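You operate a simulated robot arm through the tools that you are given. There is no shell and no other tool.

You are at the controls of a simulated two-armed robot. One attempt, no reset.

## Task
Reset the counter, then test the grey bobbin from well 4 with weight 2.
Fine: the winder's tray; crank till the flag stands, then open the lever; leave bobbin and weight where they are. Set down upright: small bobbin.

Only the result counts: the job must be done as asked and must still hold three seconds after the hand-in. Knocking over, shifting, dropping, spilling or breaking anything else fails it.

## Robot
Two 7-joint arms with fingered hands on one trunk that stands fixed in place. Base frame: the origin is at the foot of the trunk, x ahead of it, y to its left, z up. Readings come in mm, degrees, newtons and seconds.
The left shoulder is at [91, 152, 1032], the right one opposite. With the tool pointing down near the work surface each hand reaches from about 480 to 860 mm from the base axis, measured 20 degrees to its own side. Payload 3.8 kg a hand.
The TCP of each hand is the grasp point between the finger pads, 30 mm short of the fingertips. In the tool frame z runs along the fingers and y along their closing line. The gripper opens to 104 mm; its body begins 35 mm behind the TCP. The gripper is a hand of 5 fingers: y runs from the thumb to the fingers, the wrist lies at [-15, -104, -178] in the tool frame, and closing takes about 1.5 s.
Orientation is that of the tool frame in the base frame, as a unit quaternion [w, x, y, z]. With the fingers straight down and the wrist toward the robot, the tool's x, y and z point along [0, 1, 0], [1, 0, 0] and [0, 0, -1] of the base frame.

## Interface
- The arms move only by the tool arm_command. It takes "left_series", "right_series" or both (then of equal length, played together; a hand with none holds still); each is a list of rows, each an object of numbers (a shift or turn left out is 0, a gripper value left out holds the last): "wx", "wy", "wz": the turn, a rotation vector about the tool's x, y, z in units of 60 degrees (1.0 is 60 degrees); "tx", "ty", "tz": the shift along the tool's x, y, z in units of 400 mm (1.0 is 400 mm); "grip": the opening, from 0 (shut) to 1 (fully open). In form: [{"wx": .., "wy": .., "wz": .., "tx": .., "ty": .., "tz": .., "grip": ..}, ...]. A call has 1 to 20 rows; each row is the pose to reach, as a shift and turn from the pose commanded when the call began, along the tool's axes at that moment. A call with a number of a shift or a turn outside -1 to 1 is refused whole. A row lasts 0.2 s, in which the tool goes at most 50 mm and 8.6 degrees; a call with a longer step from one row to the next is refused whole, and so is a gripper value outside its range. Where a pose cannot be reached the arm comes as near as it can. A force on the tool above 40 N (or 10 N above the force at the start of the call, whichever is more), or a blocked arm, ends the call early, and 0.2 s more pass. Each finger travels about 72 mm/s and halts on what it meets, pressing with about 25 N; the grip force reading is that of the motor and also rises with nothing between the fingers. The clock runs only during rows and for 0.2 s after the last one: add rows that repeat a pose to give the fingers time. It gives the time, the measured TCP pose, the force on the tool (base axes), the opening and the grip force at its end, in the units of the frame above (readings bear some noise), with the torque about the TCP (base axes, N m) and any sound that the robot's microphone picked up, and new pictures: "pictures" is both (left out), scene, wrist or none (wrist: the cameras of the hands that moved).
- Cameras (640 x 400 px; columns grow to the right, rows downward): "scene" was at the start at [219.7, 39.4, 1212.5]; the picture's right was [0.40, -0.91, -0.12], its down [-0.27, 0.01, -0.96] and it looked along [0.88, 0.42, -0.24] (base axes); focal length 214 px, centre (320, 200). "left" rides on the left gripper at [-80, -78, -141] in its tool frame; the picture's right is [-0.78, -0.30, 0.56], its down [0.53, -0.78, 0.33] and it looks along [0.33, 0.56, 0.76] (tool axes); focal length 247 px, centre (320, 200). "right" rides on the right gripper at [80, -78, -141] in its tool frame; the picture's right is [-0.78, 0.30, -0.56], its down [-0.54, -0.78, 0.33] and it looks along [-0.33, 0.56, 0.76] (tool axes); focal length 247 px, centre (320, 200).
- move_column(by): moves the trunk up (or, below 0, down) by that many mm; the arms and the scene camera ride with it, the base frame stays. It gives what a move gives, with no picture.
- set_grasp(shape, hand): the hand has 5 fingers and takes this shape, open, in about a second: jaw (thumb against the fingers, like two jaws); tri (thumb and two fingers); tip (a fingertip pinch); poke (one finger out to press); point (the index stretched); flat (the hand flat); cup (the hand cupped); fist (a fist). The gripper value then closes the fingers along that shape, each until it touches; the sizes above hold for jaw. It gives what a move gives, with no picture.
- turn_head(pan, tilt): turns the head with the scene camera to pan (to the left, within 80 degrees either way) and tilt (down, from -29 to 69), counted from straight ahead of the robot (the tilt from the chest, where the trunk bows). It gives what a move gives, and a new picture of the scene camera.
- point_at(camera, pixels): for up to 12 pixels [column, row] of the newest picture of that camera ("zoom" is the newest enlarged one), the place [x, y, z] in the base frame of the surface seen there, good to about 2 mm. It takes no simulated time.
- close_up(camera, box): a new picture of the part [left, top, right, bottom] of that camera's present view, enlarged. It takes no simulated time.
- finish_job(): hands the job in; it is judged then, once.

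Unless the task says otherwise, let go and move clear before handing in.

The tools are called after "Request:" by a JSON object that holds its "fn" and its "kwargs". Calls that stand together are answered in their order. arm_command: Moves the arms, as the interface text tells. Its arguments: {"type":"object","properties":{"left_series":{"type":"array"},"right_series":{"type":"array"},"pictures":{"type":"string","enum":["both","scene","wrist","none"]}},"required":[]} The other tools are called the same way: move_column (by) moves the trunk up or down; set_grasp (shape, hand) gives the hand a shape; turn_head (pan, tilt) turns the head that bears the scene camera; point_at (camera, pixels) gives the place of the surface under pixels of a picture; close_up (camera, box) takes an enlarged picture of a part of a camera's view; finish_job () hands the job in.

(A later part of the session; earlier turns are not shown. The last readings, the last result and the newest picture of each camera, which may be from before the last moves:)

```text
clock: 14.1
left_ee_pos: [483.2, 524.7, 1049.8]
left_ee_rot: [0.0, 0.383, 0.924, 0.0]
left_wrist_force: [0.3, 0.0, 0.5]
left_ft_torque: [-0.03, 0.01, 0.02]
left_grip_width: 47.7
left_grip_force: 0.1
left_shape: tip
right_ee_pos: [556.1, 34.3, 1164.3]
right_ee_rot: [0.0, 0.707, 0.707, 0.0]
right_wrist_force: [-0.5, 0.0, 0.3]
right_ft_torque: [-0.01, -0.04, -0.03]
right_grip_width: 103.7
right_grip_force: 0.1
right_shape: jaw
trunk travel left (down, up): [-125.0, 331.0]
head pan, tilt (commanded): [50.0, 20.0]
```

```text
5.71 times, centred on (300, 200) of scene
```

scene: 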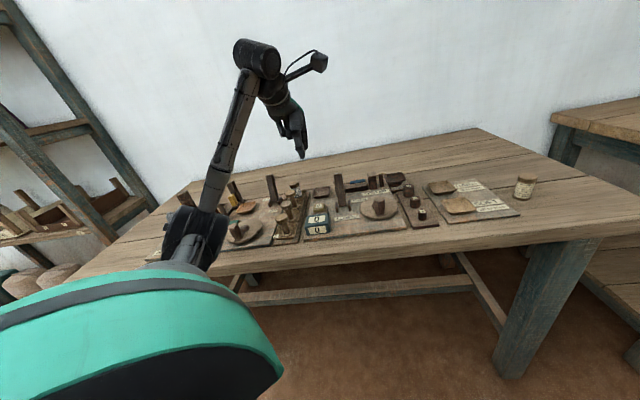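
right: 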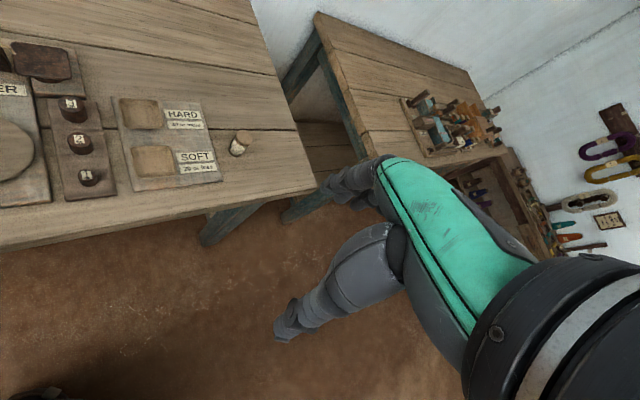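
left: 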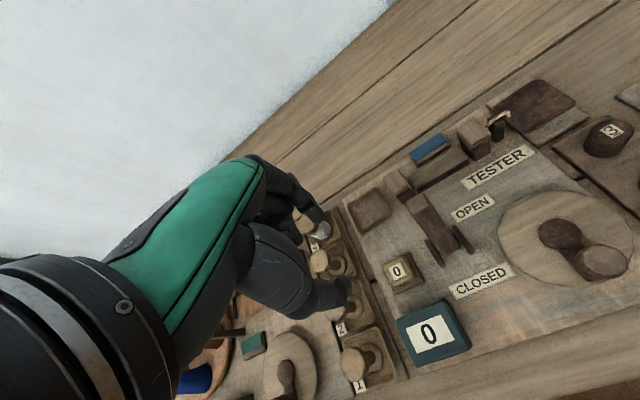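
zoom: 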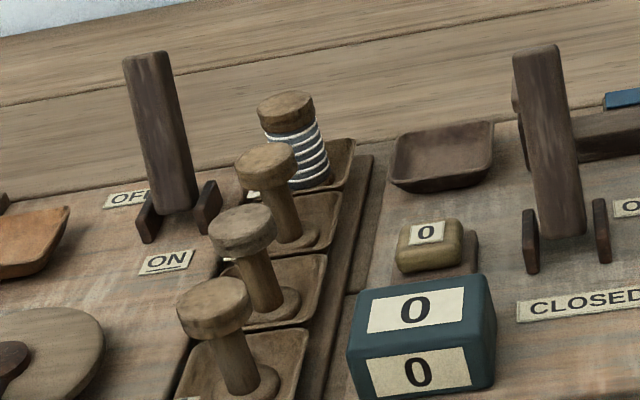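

Request:
{"fn": "point_at", "kwargs": {"camera": "zoom", "pixels": [[148, 57], [160, 100], [172, 200], [285, 102], [259, 103], [314, 100], [290, 117], [267, 157], [237, 160], [297, 153], [242, 227], [213, 303]]}}

Request:
{"fn": "point_at", "kwargs": {"camera": "zoom", "pixels": [[310, 150], [305, 185], [350, 145], [335, 190], [345, 165], [440, 155], [400, 140], [485, 125], [395, 180], [475, 175], [440, 125], [490, 160]]}}

```text
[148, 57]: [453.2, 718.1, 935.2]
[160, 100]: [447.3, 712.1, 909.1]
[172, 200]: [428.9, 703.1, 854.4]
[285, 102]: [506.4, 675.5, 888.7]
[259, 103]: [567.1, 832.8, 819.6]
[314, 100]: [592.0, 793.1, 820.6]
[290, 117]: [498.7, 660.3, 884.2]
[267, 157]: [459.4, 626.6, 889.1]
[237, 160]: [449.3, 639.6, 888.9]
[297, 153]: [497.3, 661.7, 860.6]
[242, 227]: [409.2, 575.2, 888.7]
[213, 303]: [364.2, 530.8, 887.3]
```

```text
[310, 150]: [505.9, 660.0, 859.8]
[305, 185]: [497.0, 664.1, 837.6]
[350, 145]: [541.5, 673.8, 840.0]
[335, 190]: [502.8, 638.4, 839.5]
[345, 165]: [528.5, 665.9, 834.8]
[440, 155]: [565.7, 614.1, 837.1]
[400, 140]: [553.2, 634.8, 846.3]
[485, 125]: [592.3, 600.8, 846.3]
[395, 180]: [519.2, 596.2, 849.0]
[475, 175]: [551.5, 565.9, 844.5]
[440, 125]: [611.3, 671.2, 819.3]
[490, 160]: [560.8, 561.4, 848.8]
```

Well 4's bobbin top centre is (506, 675, 888), neighbours 67 mm apart; the winder's ON/OFF lever (top (453,718,935)) is close on the left, so I'll come in with yaw 60° and roll 20° to keep the palm away from it. First to a pre-grasp point above.

Request:
{"fn": "arm_command", "kwargs": {"left_series": [{"wx": 0.009, "wy": 0.066, "wz": -0.05, "tx": 0.045, "ty": 0.061}, {"wx": 0.0175, "wy": 0.1326, "wz": -0.099, "tx": 0.09, "ty": 0.122}, {"wx": 0.026, "wy": 0.199, "wz": -0.1485, "tx": 0.134, "ty": 0.183}, {"wx": 0.035, "wy": 0.265, "wz": -0.198, "tx": 0.179, "ty": 0.244}, {"wx": 0.0437, "wy": 0.3315, "wz": -0.2475, "tx": 0.2238, "ty": 0.305}, {"wx": 0.0437, "wy": 0.3315, "wz": -0.2475, "tx": 0.2238, "ty": 0.305, "tz": 0.1}, {"wx": 0.0437, "wy": 0.3315, "wz": -0.2475, "tx": 0.2238, "ty": 0.305, "tz": 0.2}, {"wx": 0.0437, "wy": 0.3315, "wz": -0.2475, "tx": 0.2238, "ty": 0.305, "tz": 0.2}]}}

Request:
{"fn": "close_up", "kwargs": {"camera": "scene", "box": [240, 110, 360, 220]}}

Request:
{"fn": "close_up", "kwargs": {"camera": "left", "box": [200, 120, 440, 320]}}

```text
clock: 15.9
left_ee_pos: [506.6, 674.1, 968.4]
left_ee_rot: [-0.169, 0.254, 0.951, 0.045]
left_wrist_force: [1.0, -1.0, 0.3]
left_ft_torque: [0.01, 0.02, 0.0]
left_grip_width: 47.1
left_grip_force: 0.0
left_shape: tip
right_ee_pos: [556.3, 33.5, 1164.7]
right_ee_rot: [0.0, 0.707, 0.707, 0.0]
right_wrist_force: [-1.1, 0.3, 0.1]
right_ft_torque: [0.03, 0.01, -0.02]
right_grip_width: 103.8
right_grip_force: 0.0
right_shape: jaw
trunk travel left (down, up): [-125.0, 331.0]
head pan, tilt (commanded): [50.0, 20.0]
```

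scene: 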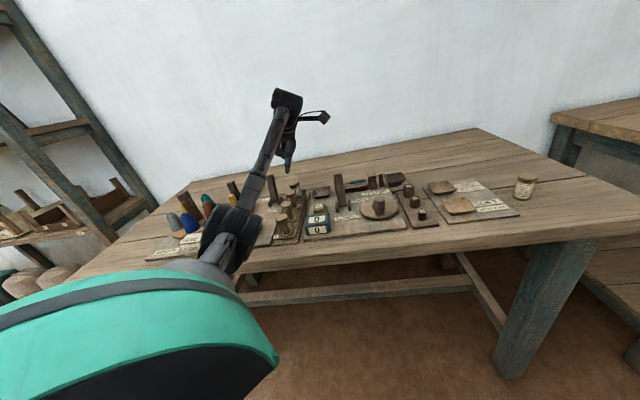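
left: 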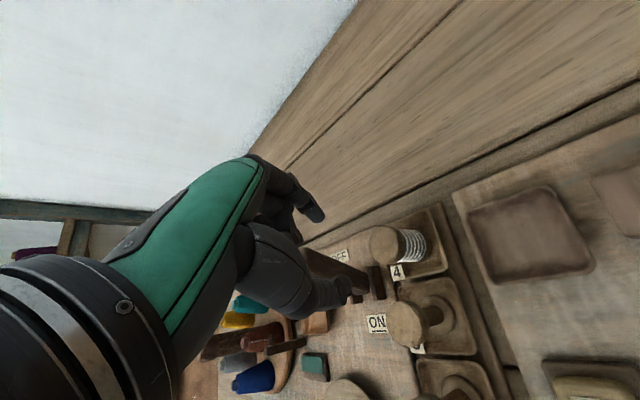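

```text
3.64 times, centred on (300, 165) of scene
```

zoom: 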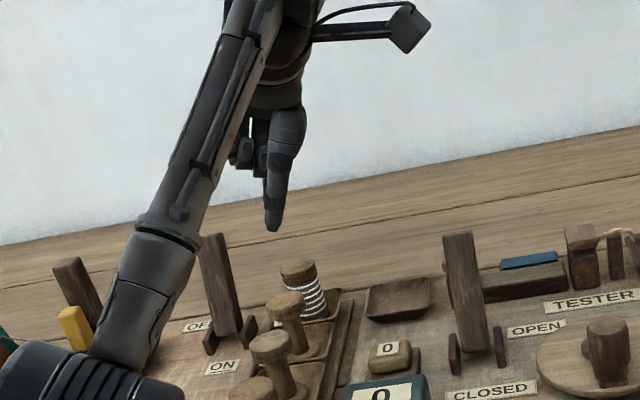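

```text
2.00 times, centred on (320, 220) of left
```

zoom: 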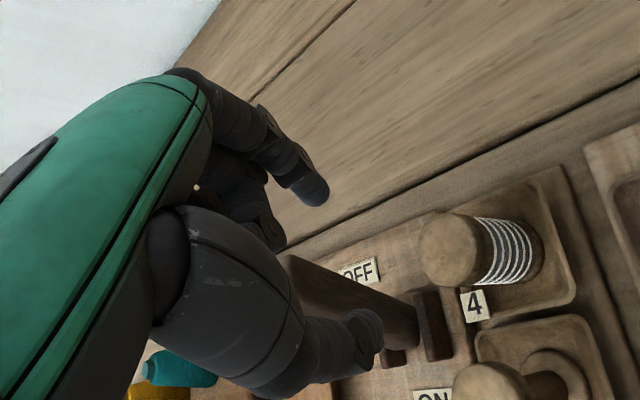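

The hand is above well 4 with fingers tilted left as planned. I'll measure thumb/index tips, the curled fingers, and the elbow to verify clearances.

Request:
{"fn": "point_at", "kwargs": {"camera": "left", "pixels": [[348, 288], [335, 290], [345, 300], [318, 215], [322, 217], [310, 205], [270, 245], [280, 235]]}}

Request:
{"fn": "point_at", "kwargs": {"camera": "scene", "pixels": [[287, 171], [289, 160], [280, 155], [285, 153], [235, 230], [215, 260], [255, 180], [275, 130]]}}

```text
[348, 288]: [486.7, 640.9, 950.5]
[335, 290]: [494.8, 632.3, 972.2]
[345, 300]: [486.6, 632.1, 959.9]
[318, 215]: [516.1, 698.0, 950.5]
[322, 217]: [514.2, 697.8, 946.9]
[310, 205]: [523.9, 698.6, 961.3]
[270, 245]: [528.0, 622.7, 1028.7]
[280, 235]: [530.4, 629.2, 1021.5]
```

```text
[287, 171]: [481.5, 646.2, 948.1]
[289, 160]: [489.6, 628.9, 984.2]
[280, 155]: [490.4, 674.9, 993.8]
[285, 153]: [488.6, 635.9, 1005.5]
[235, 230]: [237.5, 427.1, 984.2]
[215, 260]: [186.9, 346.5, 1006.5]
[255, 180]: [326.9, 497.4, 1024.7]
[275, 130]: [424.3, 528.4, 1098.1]
```

Elbow is safely high. I'll double-check the bobbin's top-face centre from the left camera before descending.

Request:
{"fn": "point_at", "kwargs": {"camera": "left", "pixels": [[382, 245], [372, 245], [392, 228], [385, 262], [376, 232], [398, 245], [405, 245], [420, 245], [408, 318], [395, 318], [440, 245], [425, 265]]}}

Request:
{"fn": "close_up", "kwargs": {"camera": "left", "box": [350, 200, 470, 290]}}

```text
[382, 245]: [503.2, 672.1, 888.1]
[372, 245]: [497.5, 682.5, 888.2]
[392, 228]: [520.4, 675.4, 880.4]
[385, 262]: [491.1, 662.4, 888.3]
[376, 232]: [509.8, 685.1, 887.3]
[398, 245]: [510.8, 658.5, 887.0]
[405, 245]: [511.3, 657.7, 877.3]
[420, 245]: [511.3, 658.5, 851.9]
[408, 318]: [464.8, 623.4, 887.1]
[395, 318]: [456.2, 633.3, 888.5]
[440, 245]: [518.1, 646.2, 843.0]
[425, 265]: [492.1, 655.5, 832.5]
```

```text
4.44 times, centred on (410, 245) of left
```

zoom: 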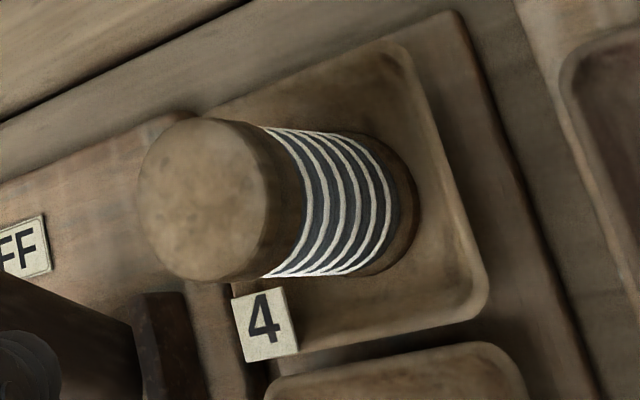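

The bobbin's top centre is about (504.5, 671.5). I'll descend most of the way (tips to just above the bobbin tops) and check alignment.

Request:
{"fn": "arm_command", "kwargs": {"left_series": [{"tx": -0.018, "ty": -0.0099, "tz": 0.05}, {"tx": -0.033, "ty": -0.0099, "tz": 0.09}, {"tx": -0.0438, "ty": -0.0099, "tz": 0.118}, {"tx": -0.0438, "ty": -0.0099, "tz": 0.118}]}}

Request:
{"fn": "close_up", "kwargs": {"camera": "left", "box": [240, 140, 480, 340]}}

Request:
{"fn": "close_up", "kwargs": {"camera": "scene", "box": [250, 130, 330, 210]}}

```text
clock: 16.9
left_ee_pos: [502.9, 669.9, 919.3]
left_ee_rot: [-0.168, 0.255, 0.951, 0.045]
left_wrist_force: [0.6, -0.6, 0.1]
left_ft_torque: [-0.03, -0.01, 0.03]
left_grip_width: 47.4
left_grip_force: 0.1
left_shape: tip
right_ee_pos: [556.5, 33.3, 1164.3]
right_ee_rot: [0.0, 0.707, 0.707, 0.0]
right_wrist_force: [0.2, 0.8, 0.1]
right_ft_torque: [-0.01, 0.02, 0.03]
right_grip_width: 103.4
right_grip_force: 0.1
right_shape: jaw
trunk travel left (down, up): [-125.0, 331.0]
head pan, tilt (commanded): [50.0, 20.0]
```

scene: 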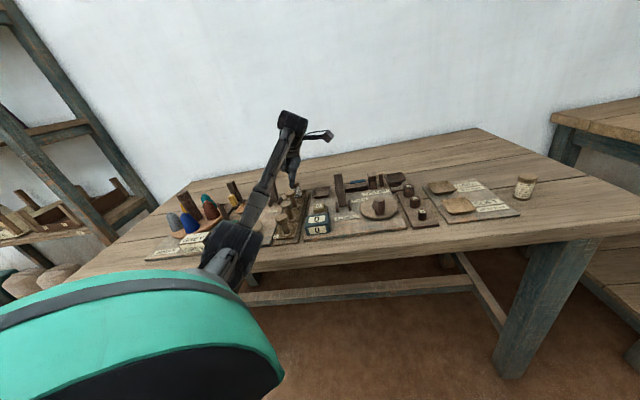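
left: 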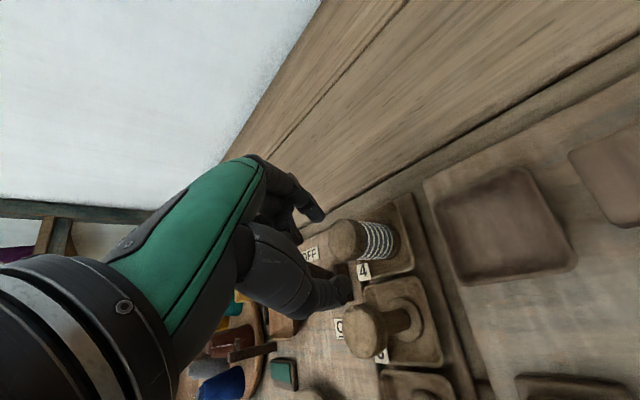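

```text
2.00 times, centred on (360, 240) of left
```

zoom: 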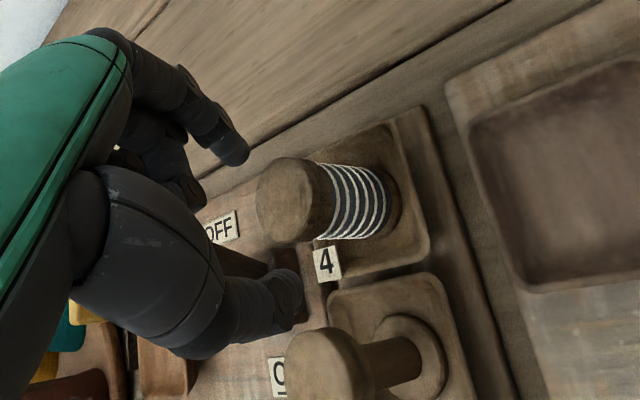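

```text
5.00 times, centred on (290, 170) of scene
```

zoom: 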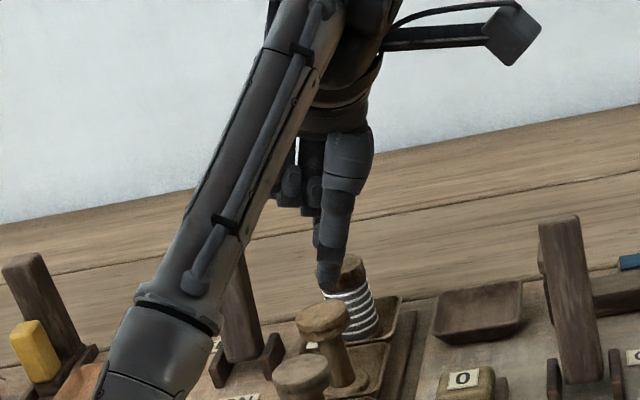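

Tips are just above the bobbin top and aligned in the gap. I'll descend the last 38 mm slowly.

Request:
{"fn": "arm_command", "kwargs": {"left_series": [{"tx": -0.0084, "tz": 0.0227}, {"tx": -0.0168, "tz": 0.0454}, {"tx": -0.0252, "tz": 0.068}, {"tx": -0.0336, "tz": 0.0907}, {"tx": -0.0336, "tz": 0.0907}]}}

Request:
{"fn": "close_up", "kwargs": {"camera": "left", "box": [240, 140, 480, 340]}}

Request:
{"fn": "close_up", "kwargs": {"camera": "scene", "box": [250, 150, 330, 230]}}

```text
clock: 18.1
left_ee_pos: [503.8, 670.5, 881.0]
left_ee_rot: [-0.168, 0.255, 0.951, 0.046]
left_wrist_force: [0.3, 1.1, 4.8]
left_ft_torque: [0.11, -0.02, 0.0]
left_grip_width: 46.9
left_grip_force: 0.1
left_shape: tip
right_ee_pos: [555.2, 34.5, 1164.0]
right_ee_rot: [0.0, 0.707, 0.708, 0.0]
right_wrist_force: [0.2, 0.2, 0.3]
right_ft_torque: [0.02, 0.0, 0.01]
right_grip_width: 103.7
right_grip_force: 0.0
right_shape: jaw
trunk travel left (down, up): [-125.0, 331.0]
head pan, tilt (commanded): [50.0, 20.0]
```

scene: 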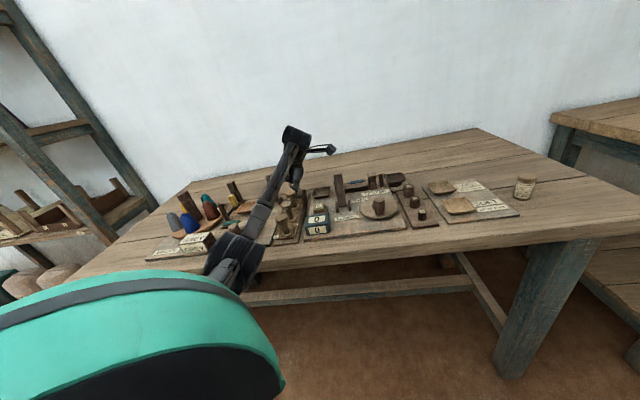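
left: 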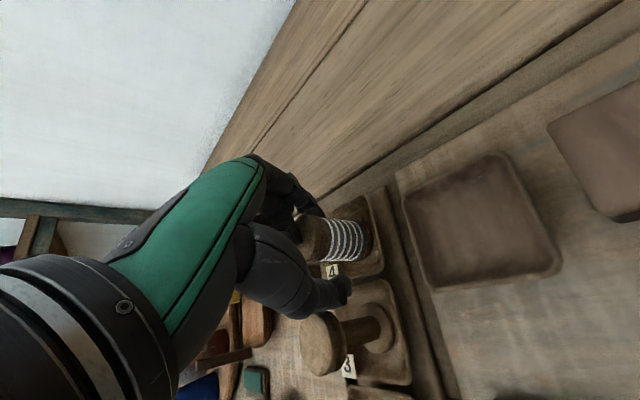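

```text
2.00 times, centred on (360, 240) of left
```

zoom: 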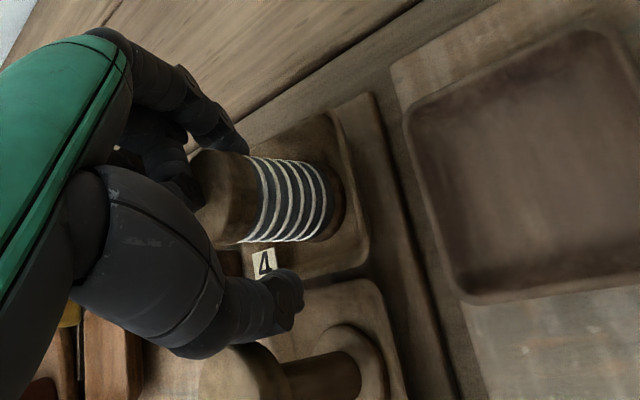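

```text
5.00 times, centred on (290, 190) of scene
```

zoom: 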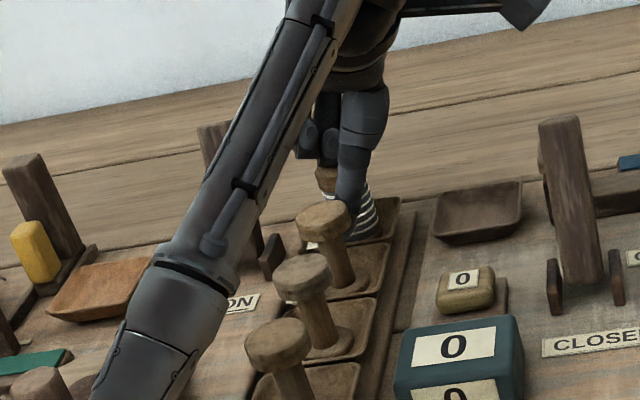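

A 4.8 N upward force suggests a curled finger lightly rests on the bobbin top, so I'll back off 4 mm and then close the pinch.

Request:
{"fn": "arm_command", "kwargs": {"left_series": [{"tx": 0.0034, "tz": -0.0094}, {"tx": 0.0034, "tz": -0.0094}, {"tx": 0.0034, "tz": -0.0094, "grip": 0.36}, {"tx": 0.0034, "tz": -0.0094, "grip": 0.3}, {"tx": 0.0034, "tz": -0.0094, "grip": 0.2}, {"tx": 0.0034, "tz": -0.0094, "grip": 0.1}, {"tx": 0.0034, "tz": -0.0094, "grip": 0.0}, {"tx": 0.0034, "tz": -0.0094, "grip": 0.0}, {"tx": 0.0034, "tz": -0.0094, "grip": 0.0}]}}

Request:
{"fn": "close_up", "kwargs": {"camera": "left", "box": [240, 140, 480, 340]}}

Request:
{"fn": "close_up", "kwargs": {"camera": "scene", "box": [250, 150, 330, 230]}}

```text
clock: 20.1
left_ee_pos: [503.7, 670.6, 884.7]
left_ee_rot: [-0.167, 0.256, 0.951, 0.045]
left_wrist_force: [-0.6, 0.2, -0.6]
left_ft_torque: [-0.02, 0.03, -0.03]
left_grip_width: 23.1
left_grip_force: 24.7
left_shape: tip
right_ee_pos: [555.3, 34.7, 1164.7]
right_ee_rot: [-0.001, 0.707, 0.707, -0.001]
right_wrist_force: [0.9, 0.2, 0.2]
right_ft_torque: [-0.02, -0.01, 0.04]
right_grip_width: 103.5
right_grip_force: 0.0
right_shape: jaw
trunk travel left (down, up): [-125.0, 331.0]
head pan, tilt (commanded): [50.0, 20.0]
```

scene: 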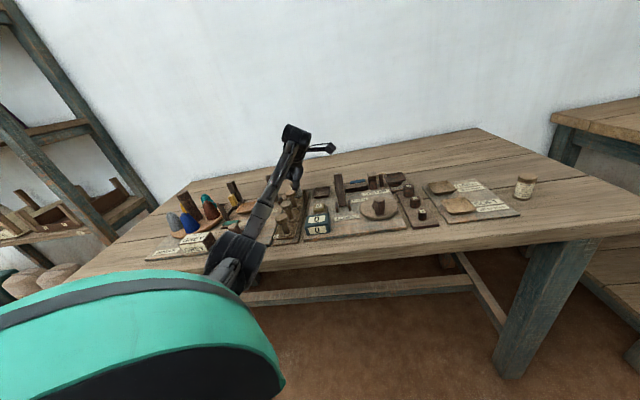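
left: 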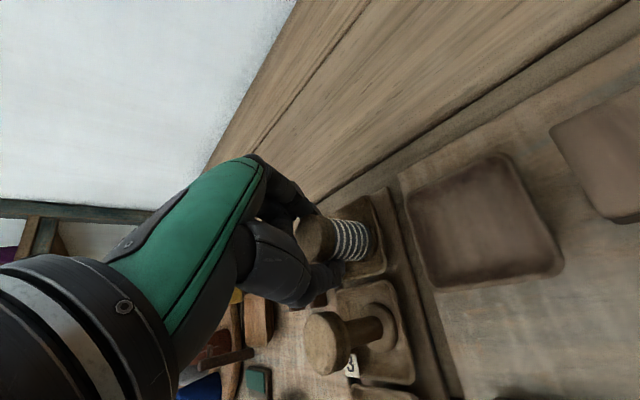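

```text
2.00 times, centred on (360, 240) of left
```

zoom: 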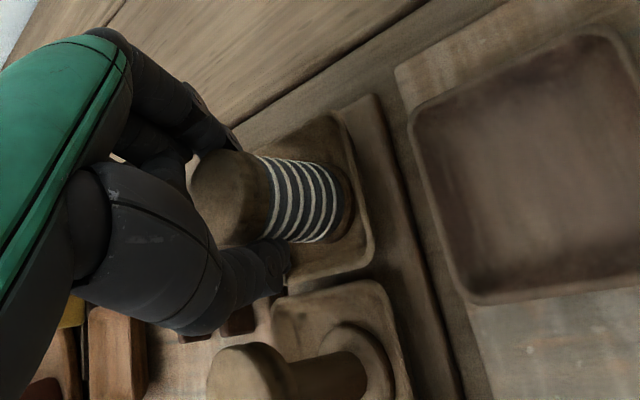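

```text
5.00 times, centred on (290, 190) of scene
```

zoom: 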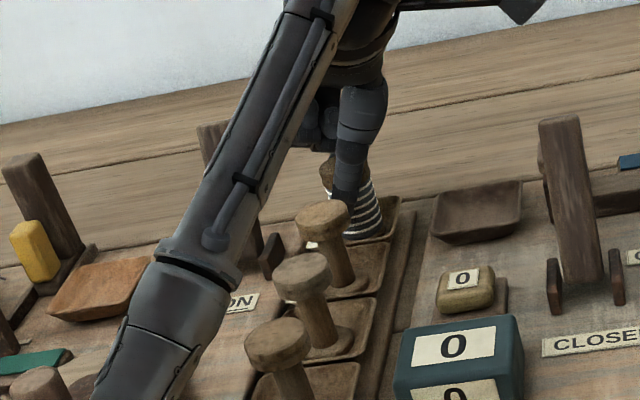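

Grip holds at 23 mm with 24.7 N on the bobbin neck/flange. I'll lift 25 mm and check that it hangs upright.

Request:
{"fn": "arm_command", "kwargs": {"left_series": [{"tx": 0.0043, "tz": -0.0118}, {"tx": 0.0107, "tz": -0.0294}, {"tx": 0.0214, "tz": -0.0588}, {"tx": 0.0214, "tz": -0.0588}]}}

Request:
{"fn": "close_up", "kwargs": {"camera": "left", "box": [240, 140, 480, 340]}}

Request:
{"fn": "close_up", "kwargs": {"camera": "scene", "box": [250, 140, 330, 220]}}

```text
clock: 21.1
left_ee_pos: [504.5, 671.5, 909.9]
left_ee_rot: [-0.168, 0.256, 0.951, 0.044]
left_wrist_force: [-0.6, -0.3, -1.2]
left_ft_torque: [0.01, 0.02, -0.01]
left_grip_width: 23.3
left_grip_force: 24.8
left_shape: tip
right_ee_pos: [556.0, 34.1, 1164.6]
right_ee_rot: [-0.001, 0.707, 0.707, -0.002]
right_wrist_force: [-0.1, 0.5, 0.2]
right_ft_torque: [0.0, 0.02, 0.04]
right_grip_width: 103.8
right_grip_force: 0.0
right_shape: jaw
trunk travel left (down, up): [-125.0, 331.0]
head pan, tilt (commanded): [50.0, 20.0]
```

scene: 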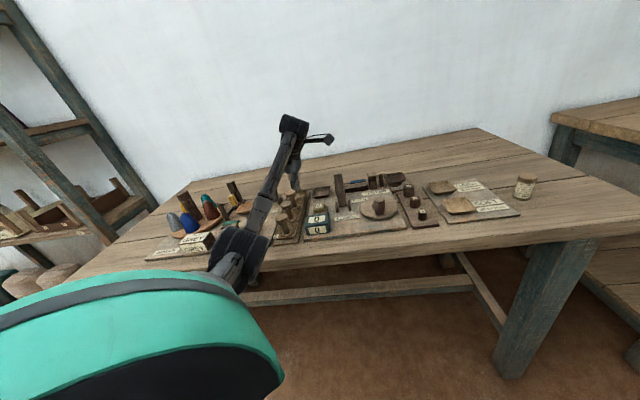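
left: 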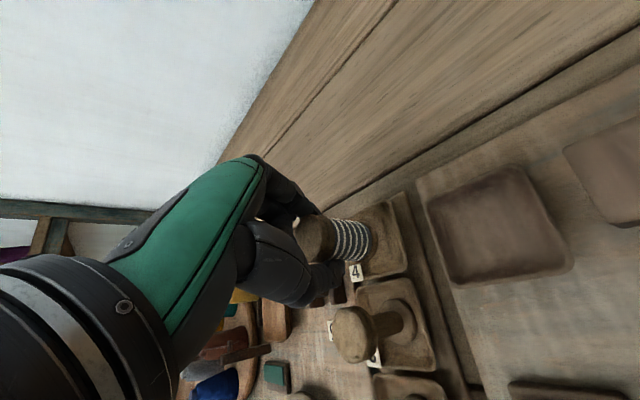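

```text
2.00 times, centred on (360, 240) of left
```

zoom: 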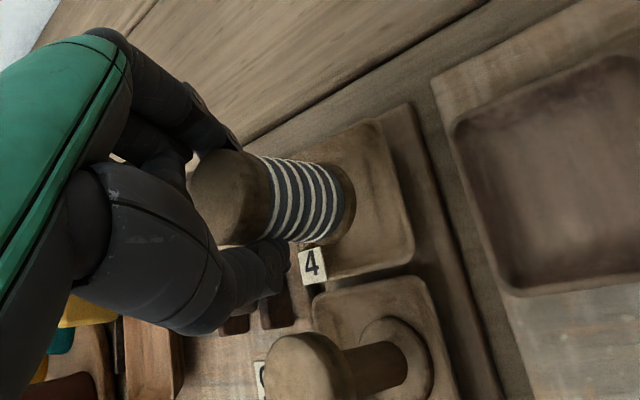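

```text
5.00 times, centred on (290, 180) of scene
```

zoom: 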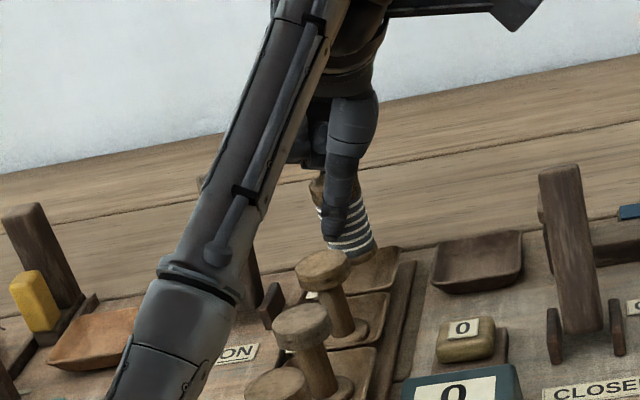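

The bobbin is lifted and seems unchanged in the hand. I'll check its uprightness by measuring its visible faces, and get a precise look at the tester tray.

Request:
{"fn": "point_at", "kwargs": {"camera": "left", "pixels": [[306, 225], [302, 235], [308, 245], [312, 230], [318, 232], [326, 222], [345, 228], [362, 235], [332, 250], [366, 250]]}}

Request:
{"fn": "point_at", "kwargs": {"camera": "left", "pixels": [[495, 228], [432, 198], [523, 170], [572, 265], [468, 283], [450, 210], [515, 185], [555, 260], [475, 270], [500, 205]]}}

```text
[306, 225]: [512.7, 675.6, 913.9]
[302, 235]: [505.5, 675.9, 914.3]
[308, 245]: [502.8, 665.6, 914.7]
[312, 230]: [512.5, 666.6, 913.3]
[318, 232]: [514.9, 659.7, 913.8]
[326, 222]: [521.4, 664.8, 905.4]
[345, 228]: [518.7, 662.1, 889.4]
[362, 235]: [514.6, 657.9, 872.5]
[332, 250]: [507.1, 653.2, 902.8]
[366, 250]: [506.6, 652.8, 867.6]
```

```text
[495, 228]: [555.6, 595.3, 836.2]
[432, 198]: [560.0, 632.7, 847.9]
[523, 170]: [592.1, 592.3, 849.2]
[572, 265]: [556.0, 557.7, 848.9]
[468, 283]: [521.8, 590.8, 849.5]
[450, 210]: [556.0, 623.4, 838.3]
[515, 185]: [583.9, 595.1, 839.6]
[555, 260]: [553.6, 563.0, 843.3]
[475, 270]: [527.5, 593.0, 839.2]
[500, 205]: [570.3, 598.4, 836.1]
```

The top face is level (z 913–914.7), so the bobbin is upright. The tester tray's centre is (558, 593), floor z≈836. I'll lift a bit more and carry it above the tray.

Request:
{"fn": "arm_command", "kwargs": {"left_series": [{"tx": 0.0154, "tz": -0.0423}, {"tx": 0.0308, "tz": -0.0846}, {"tx": -0.019, "ty": -0.0254, "tz": -0.1027}, {"tx": -0.0687, "ty": -0.0508, "tz": -0.1207}, {"tx": -0.1185, "ty": -0.0761, "tz": -0.1388}, {"tx": -0.1682, "ty": -0.1015, "tz": -0.1568}, {"tx": -0.1682, "ty": -0.1015, "tz": -0.1568}]}}

Request:
{"fn": "close_up", "kwargs": {"camera": "left", "box": [240, 140, 480, 340]}}

Request:
{"fn": "close_up", "kwargs": {"camera": "scene", "box": [270, 120, 370, 210]}}

```text
clock: 22.7
left_ee_pos: [556.3, 592.6, 944.7]
left_ee_rot: [-0.169, 0.255, 0.951, 0.045]
left_wrist_force: [-0.1, 0.5, 0.2]
left_ft_torque: [0.01, 0.0, -0.01]
left_grip_width: 23.2
left_grip_force: 25.0
left_shape: tip
right_ee_pos: [555.8, 35.3, 1164.0]
right_ee_rot: [0.001, 0.707, 0.707, 0.0]
right_wrist_force: [-0.6, 0.2, 0.2]
right_ft_torque: [-0.04, -0.02, 0.02]
right_grip_width: 103.4
right_grip_force: 0.0
right_shape: jaw
trunk travel left (down, up): [-125.0, 331.0]
head pan, tilt (commanded): [50.0, 20.0]
```

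scene: 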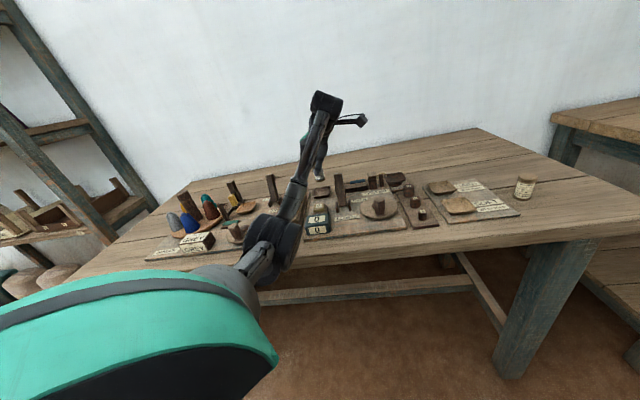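
left: 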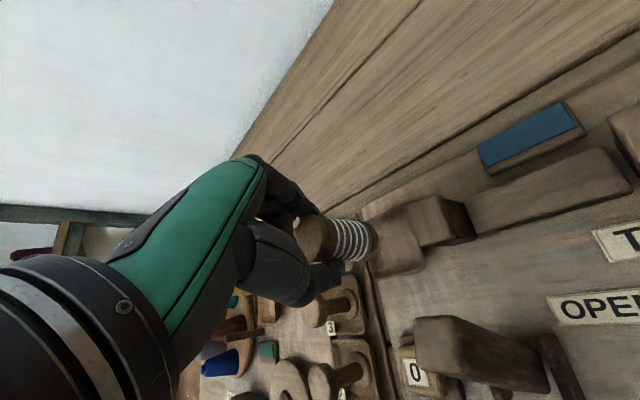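

```text
2.00 times, centred on (360, 240) of left
```

zoom: 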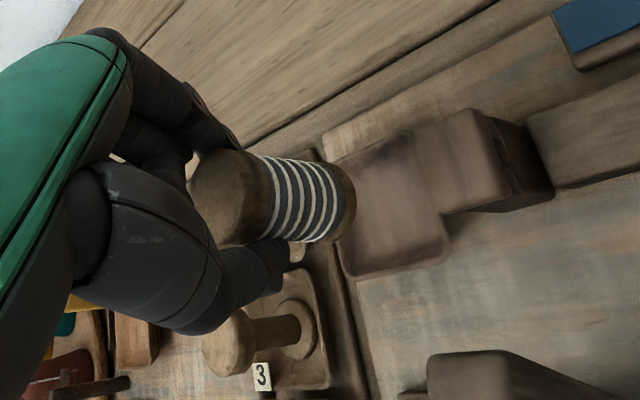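

```text
4.44 times, centred on (320, 165) of scene
```

zoom: 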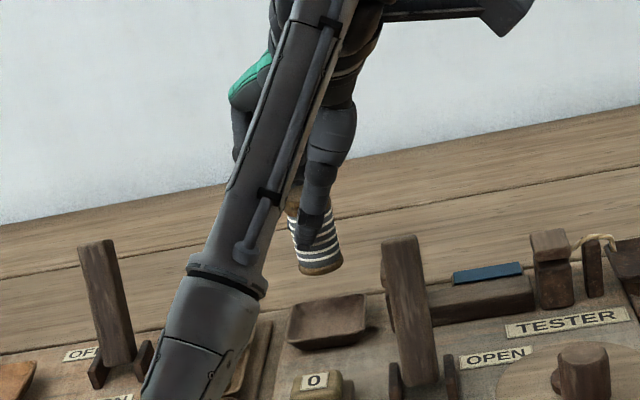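

Hovering above the tray with the bobbin upright; a guide block stands just right of the tray. I'll check elbow position and bobbin bottom height before lowering.

Request:
{"fn": "point_at", "kwargs": {"camera": "scene", "pixels": [[272, 240], [285, 260], [262, 265], [290, 215], [320, 185], [318, 180], [295, 195]]}}

Request:
{"fn": "point_at", "kwargs": {"camera": "left", "pixels": [[374, 240], [368, 255], [362, 225], [345, 255], [306, 240], [310, 225], [318, 240], [430, 215], [455, 205], [455, 235]]}}

```text
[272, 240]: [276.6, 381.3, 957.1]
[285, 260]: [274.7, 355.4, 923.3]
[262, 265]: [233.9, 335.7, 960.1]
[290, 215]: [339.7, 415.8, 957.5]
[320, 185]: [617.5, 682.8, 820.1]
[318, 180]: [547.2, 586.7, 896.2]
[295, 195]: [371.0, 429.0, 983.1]
```

```text
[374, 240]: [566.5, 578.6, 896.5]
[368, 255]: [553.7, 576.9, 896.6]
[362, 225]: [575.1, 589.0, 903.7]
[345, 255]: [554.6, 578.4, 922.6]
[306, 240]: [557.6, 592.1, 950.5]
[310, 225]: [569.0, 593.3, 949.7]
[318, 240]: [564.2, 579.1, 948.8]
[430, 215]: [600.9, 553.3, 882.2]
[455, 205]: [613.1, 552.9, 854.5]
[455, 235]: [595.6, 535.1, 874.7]
```

Bobbin bottom is at z≈894.5 centred over (558, 593). I'll lower 55 mm so it's just about touching the tray floor.

Request:
{"fn": "arm_command", "kwargs": {"left_series": [{"tx": -0.0137, "tz": 0.0376}, {"tx": -0.0274, "tz": 0.0752}, {"tx": -0.0385, "tz": 0.1058}, {"tx": -0.0436, "tz": 0.1199}, {"tx": -0.047, "tz": 0.1293}, {"tx": -0.047, "tz": 0.1293}]}}

Request:
{"fn": "close_up", "kwargs": {"camera": "left", "box": [240, 140, 480, 340]}}

Request:
{"fn": "close_up", "kwargs": {"camera": "scene", "box": [270, 140, 370, 230]}}

```text
clock: 24.1
left_ee_pos: [556.6, 593.1, 889.5]
left_ee_rot: [-0.168, 0.254, 0.951, 0.045]
left_wrist_force: [-1.1, 1.1, 1.2]
left_ft_torque: [0.07, 0.05, 0.02]
left_grip_width: 23.2
left_grip_force: 24.9
left_shape: tip
right_ee_pos: [555.5, 33.8, 1165.1]
right_ee_rot: [0.0, 0.707, 0.707, 0.001]
right_wrist_force: [-1.1, -0.7, -0.1]
right_ft_torque: [0.03, -0.02, 0.02]
right_grip_width: 103.5
right_grip_force: 0.1
right_shape: jaw
trunk travel left (down, up): [-125.0, 331.0]
head pan, tilt (commanded): [50.0, 20.0]
```

scene: 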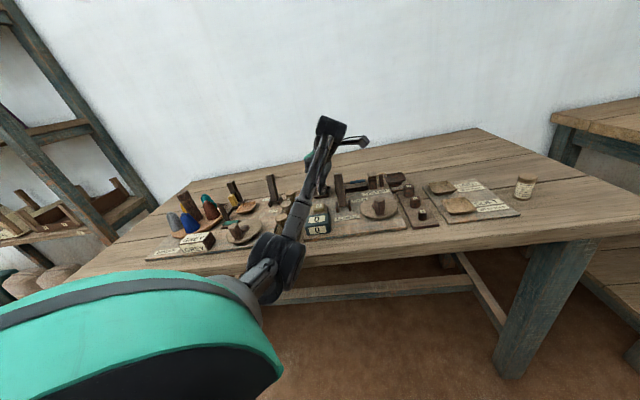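
left: 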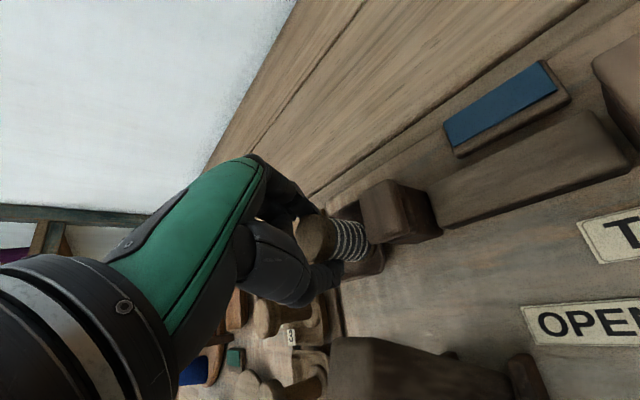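

```text
2.00 times, centred on (360, 240) of left
```

zoom: 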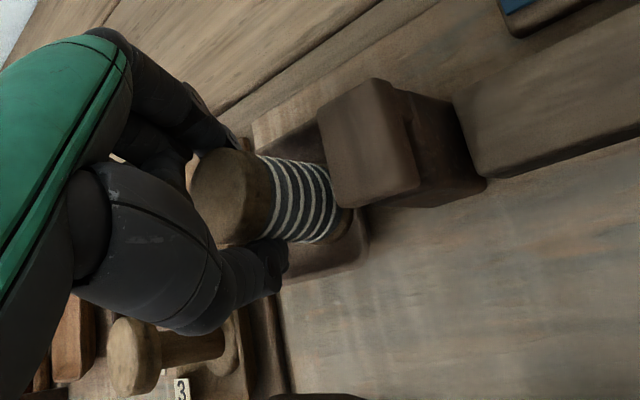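

```text
4.44 times, centred on (320, 185) of scene
```

zoom: 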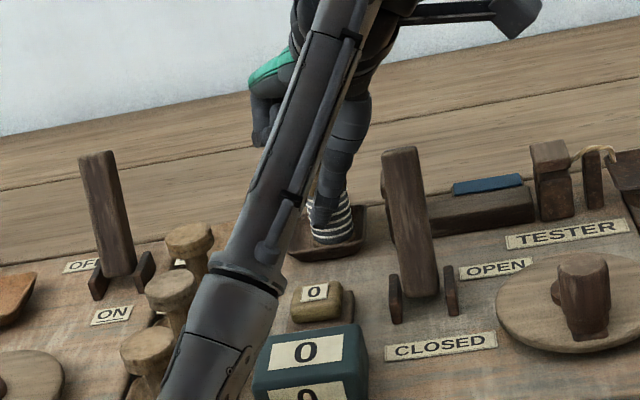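

The bobbin is inside the tray with ~1 N. I'll lower 1 mm at a time until contact force rises.

Request:
{"fn": "arm_command", "kwargs": {"left_series": [{"tx": -0.0009, "tz": 0.0024}, {"tx": -0.0017, "tz": 0.0047}, {"tx": -0.0017, "tz": 0.0047}], "pictures": "wrist"}}

```text
clock: 24.9
left_ee_pos: [557.9, 593.7, 889.0]
left_ee_rot: [-0.168, 0.255, 0.951, 0.046]
left_wrist_force: [-3.4, 3.5, 4.7]
left_ft_torque: [0.13, 0.01, 0.04]
left_grip_width: 23.0
left_grip_force: 25.1
left_shape: tip
right_ee_pos: [554.5, 34.3, 1166.0]
right_ee_rot: [0.0, 0.707, 0.707, 0.0]
right_wrist_force: [0.0, 0.4, 0.5]
right_ft_torque: [0.01, 0.0, -0.02]
right_grip_width: 103.7
right_grip_force: 0.1
right_shape: jaw
trunk travel left (down, up): [-125.0, 331.0]
head pan, tilt (commanded): [50.0, 20.0]
```

left: 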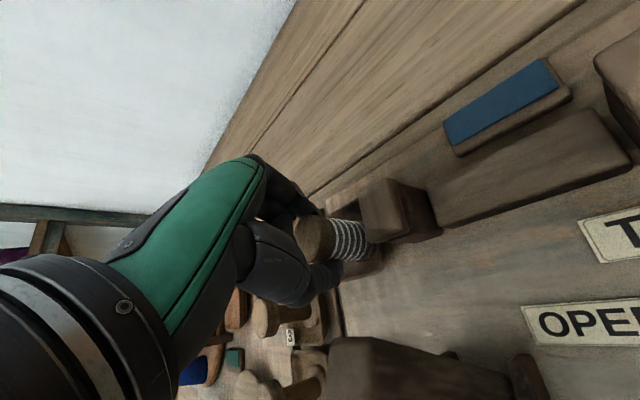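

Contact now gives 4.7 N up plus ~5 N toward the left (−v), so the base rubs the tray's right slope. I'll raise slightly, shift 2.5 mm left, and set it down again.

Request:
{"fn": "arm_command", "kwargs": {"left_series": [{"tx": 0.0013, "tz": -0.0035}, {"tx": 0.007, "ty": 0.0016, "tz": -0.0014}, {"tx": 0.0061, "ty": 0.0016, "tz": 0.001}, {"tx": 0.0057, "ty": 0.0016, "tz": 0.0021}, {"tx": 0.0057, "ty": 0.0016, "tz": 0.0021}], "pictures": "wrist"}}

```text
clock: 26.1
left_ee_pos: [555.3, 594.7, 889.3]
left_ee_rot: [-0.168, 0.255, 0.951, 0.045]
left_wrist_force: [0.8, -0.2, 3.8]
left_ft_torque: [0.01, -0.01, 0.0]
left_grip_width: 23.4
left_grip_force: 25.2
left_shape: tip
right_ee_pos: [555.8, 33.4, 1165.3]
right_ee_rot: [0.001, 0.707, 0.707, 0.0]
right_wrist_force: [0.6, -0.4, 0.2]
right_ft_torque: [-0.01, 0.01, 0.0]
right_grip_width: 103.6
right_grip_force: 0.0
right_shape: jaw
trunk travel left (down, up): [-125.0, 331.0]
head pan, tilt (commanded): [50.0, 20.0]
```

left: 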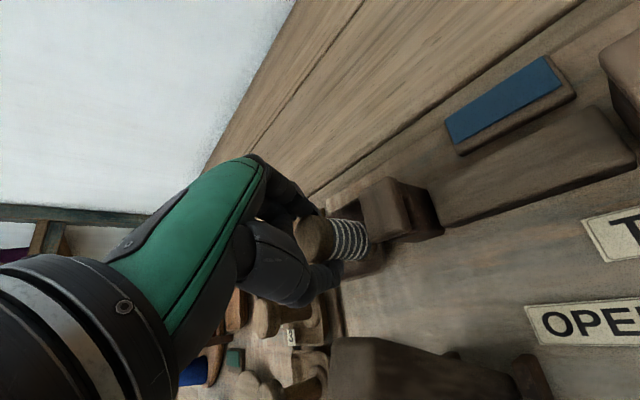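

Now only a clean 3.8 N upward force: the bobbin rests flat on the tray floor. I'll open the pinch gently and check.

Request:
{"fn": "arm_command", "kwargs": {"left_series": [{"grip": 0.24}, {"grip": 0.27}, {"grip": 0.32}, {"grip": 0.38}, {"grip": 0.45}, {"grip": 0.45}, {"grip": 0.45}], "pictures": "both"}}

Request:
{"fn": "close_up", "kwargs": {"camera": "left", "box": [240, 140, 480, 340]}}

```text
clock: 27.7
left_ee_pos: [555.7, 594.3, 888.0]
left_ee_rot: [-0.168, 0.255, 0.951, 0.045]
left_wrist_force: [-0.9, -0.4, 0.0]
left_ft_torque: [-0.01, 0.02, 0.01]
left_grip_width: 46.3
left_grip_force: 0.0
left_shape: tip
right_ee_pos: [555.4, 34.1, 1164.6]
right_ee_rot: [-0.001, 0.707, 0.707, 0.0]
right_wrist_force: [0.1, -0.2, 0.0]
right_ft_torque: [-0.01, 0.03, -0.02]
right_grip_width: 103.6
right_grip_force: 0.0
right_shape: jaw
trunk travel left (down, up): [-125.0, 331.0]
head pan, tilt (commanded): [50.0, 20.0]
```

scene: 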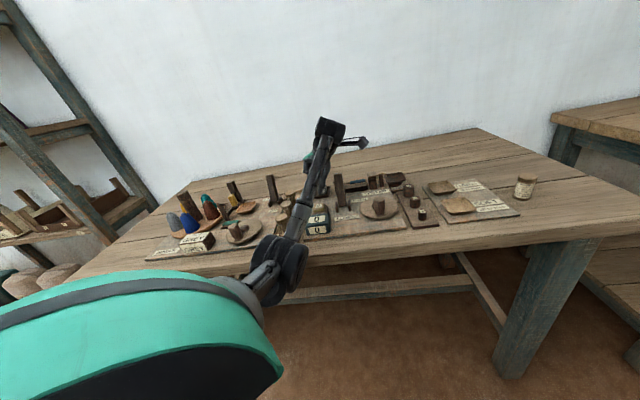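
left: 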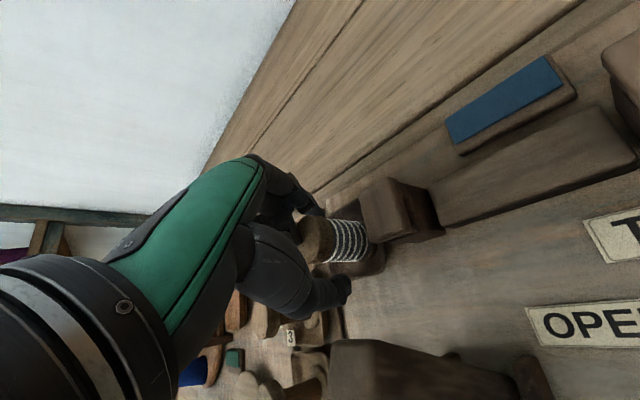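

```text
2.00 times, centred on (360, 240) of left
```

zoom: 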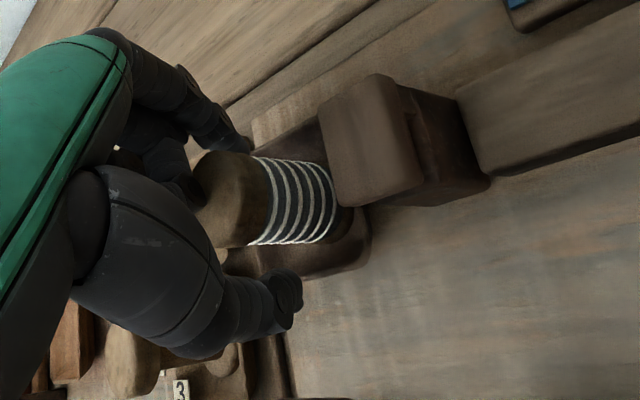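

The bobbin stands free in the tray. I'll lift the hand straight up and look.

Request:
{"fn": "arm_command", "kwargs": {"left_series": [{"tx": 0.0085, "tz": -0.0235}, {"tx": 0.0214, "tz": -0.0588}, {"tx": 0.0428, "tz": -0.1175}, {"tx": 0.077, "tz": -0.2115}, {"tx": 0.1026, "tz": -0.282}, {"tx": 0.1026, "tz": -0.282}], "pictures": "both"}}

Request:
{"fn": "close_up", "kwargs": {"camera": "scene", "box": [280, 150, 440, 250]}}

Request:
{"fn": "close_up", "kwargs": {"camera": "left", "box": [300, 140, 540, 340]}}

```text
clock: 29.1
left_ee_pos: [555.7, 595.4, 1008.5]
left_ee_rot: [-0.169, 0.256, 0.951, 0.044]
left_wrist_force: [0.4, -0.1, 0.7]
left_ft_torque: [-0.02, -0.02, 0.03]
left_grip_width: 46.3
left_grip_force: 0.1
left_shape: tip
right_ee_pos: [555.6, 35.4, 1164.5]
right_ee_rot: [-0.001, 0.707, 0.707, -0.001]
right_wrist_force: [0.3, 0.1, 0.0]
right_ft_torque: [-0.01, -0.03, 0.02]
right_grip_width: 103.4
right_grip_force: 0.1
right_shape: jaw
trunk travel left (down, up): [-125.0, 331.0]
head pan, tilt (commanded): [50.0, 20.0]
```

scene: 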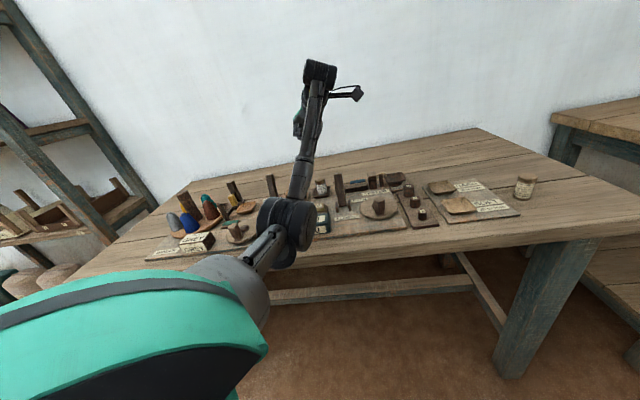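
left: 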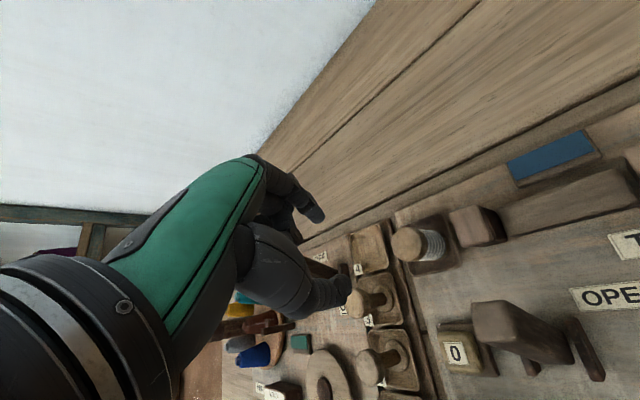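

```text
4.00 times, centred on (360, 200) of scene
```

zoom: 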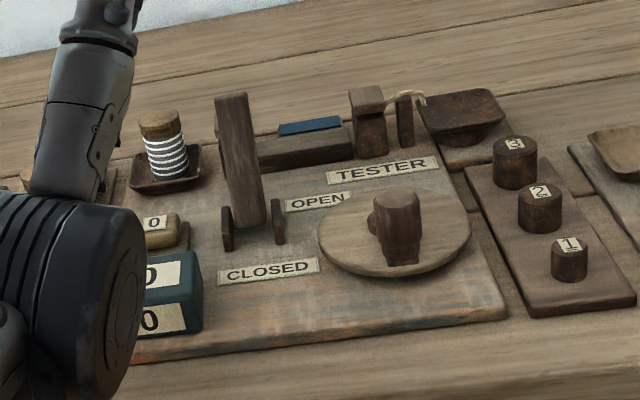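

```text
2.00 times, centred on (420, 240) of left
```

zoom: 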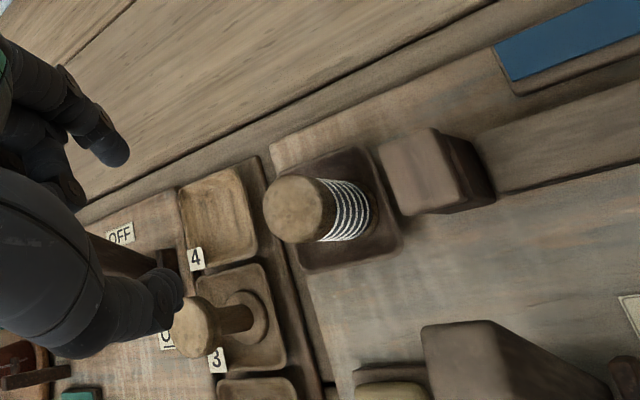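

The bobbin stands upright in the tester tray. Next is weight 2 at about (645,316); I'll turn the hand to yaw 0 with fingers straight down and hover near it for a close look.

Request:
{"fn": "arm_command", "kwargs": {"left_series": [{"wx": -0.0174, "wy": -0.0302, "wz": 0.0989, "tx": -0.0444, "ty": -0.0585, "tz": -0.014}, {"wx": -0.0349, "wy": -0.0604, "wz": 0.1979, "tx": -0.0889, "ty": -0.117, "tz": -0.0281}, {"wx": -0.0523, "wy": -0.0907, "wz": 0.2968, "tx": -0.1333, "ty": -0.1755, "tz": -0.0421}, {"wx": -0.0698, "wy": -0.1209, "wz": 0.3958, "tx": -0.1778, "ty": -0.234, "tz": -0.0562}, {"wx": -0.0872, "wy": -0.1511, "wz": 0.4947, "tx": -0.2222, "ty": -0.2925, "tz": -0.0702}, {"wx": -0.1047, "wy": -0.1813, "wz": 0.5937, "tx": -0.2667, "ty": -0.351, "tz": -0.0843}, {"wx": -0.1221, "wy": -0.2115, "wz": 0.6926, "tx": -0.3111, "ty": -0.4095, "tz": -0.0983}, {"wx": -0.1396, "wy": -0.2418, "wz": 0.7916, "tx": -0.3556, "ty": -0.468, "tz": -0.1124}, {"wx": -0.157, "wy": -0.272, "wz": 0.8905, "tx": -0.4, "ty": -0.5265, "tz": -0.1264}, {"wx": -0.1745, "wy": -0.3022, "wz": 0.9895, "tx": -0.4445, "ty": -0.585, "tz": -0.1405}, {"wx": -0.1745, "wy": -0.3022, "wz": 0.9895, "tx": -0.4445, "ty": -0.585, "tz": -0.1405}]}}

Request:
{"fn": "close_up", "kwargs": {"camera": "left", "box": [240, 120, 560, 380]}}

Request:
{"fn": "close_up", "kwargs": {"camera": "scene", "box": [300, 150, 440, 250]}}

```text
clock: 31.5
left_ee_pos: [599.9, 300.7, 1000.7]
left_ee_rot: [0.0, 0.708, 0.707, 0.0]
left_wrist_force: [0.4, -0.9, 0.4]
left_ft_torque: [0.01, -0.05, 0.04]
left_grip_width: 46.1
left_grip_force: 0.0
left_shape: tip
right_ee_pos: [555.4, 34.5, 1164.8]
right_ee_rot: [0.0, 0.707, 0.707, -0.001]
right_wrist_force: [0.1, 0.1, -0.4]
right_ft_torque: [-0.03, -0.01, 0.0]
right_grip_width: 103.8
right_grip_force: 0.1
right_shape: jaw
trunk travel left (down, up): [-125.0, 331.0]
head pan, tilt (commanded): [50.0, 20.0]
```

scene: 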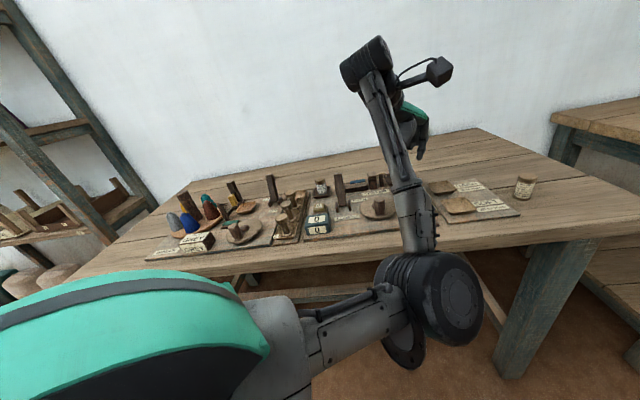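
left: 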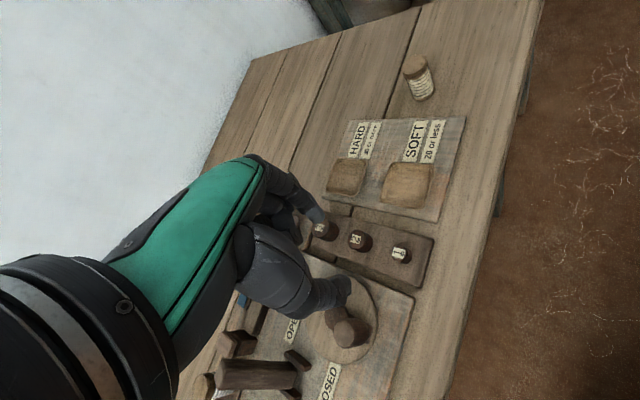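

```text
1.54 times, centred on (400, 250) of left
```

zoom: 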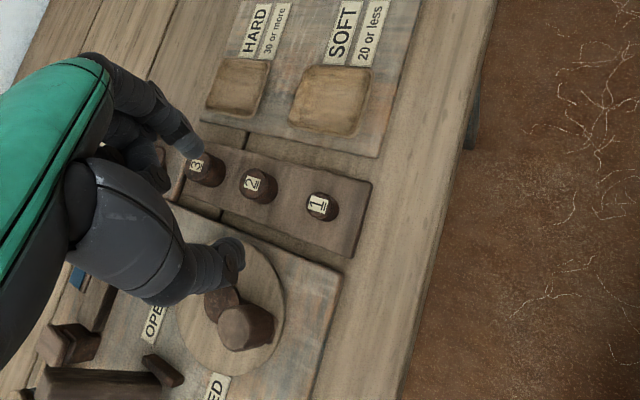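

```text
4.00 times, centred on (370, 200) of scene
```

zoom: 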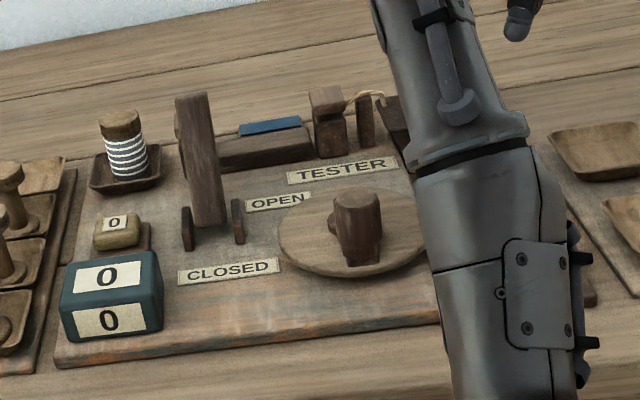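

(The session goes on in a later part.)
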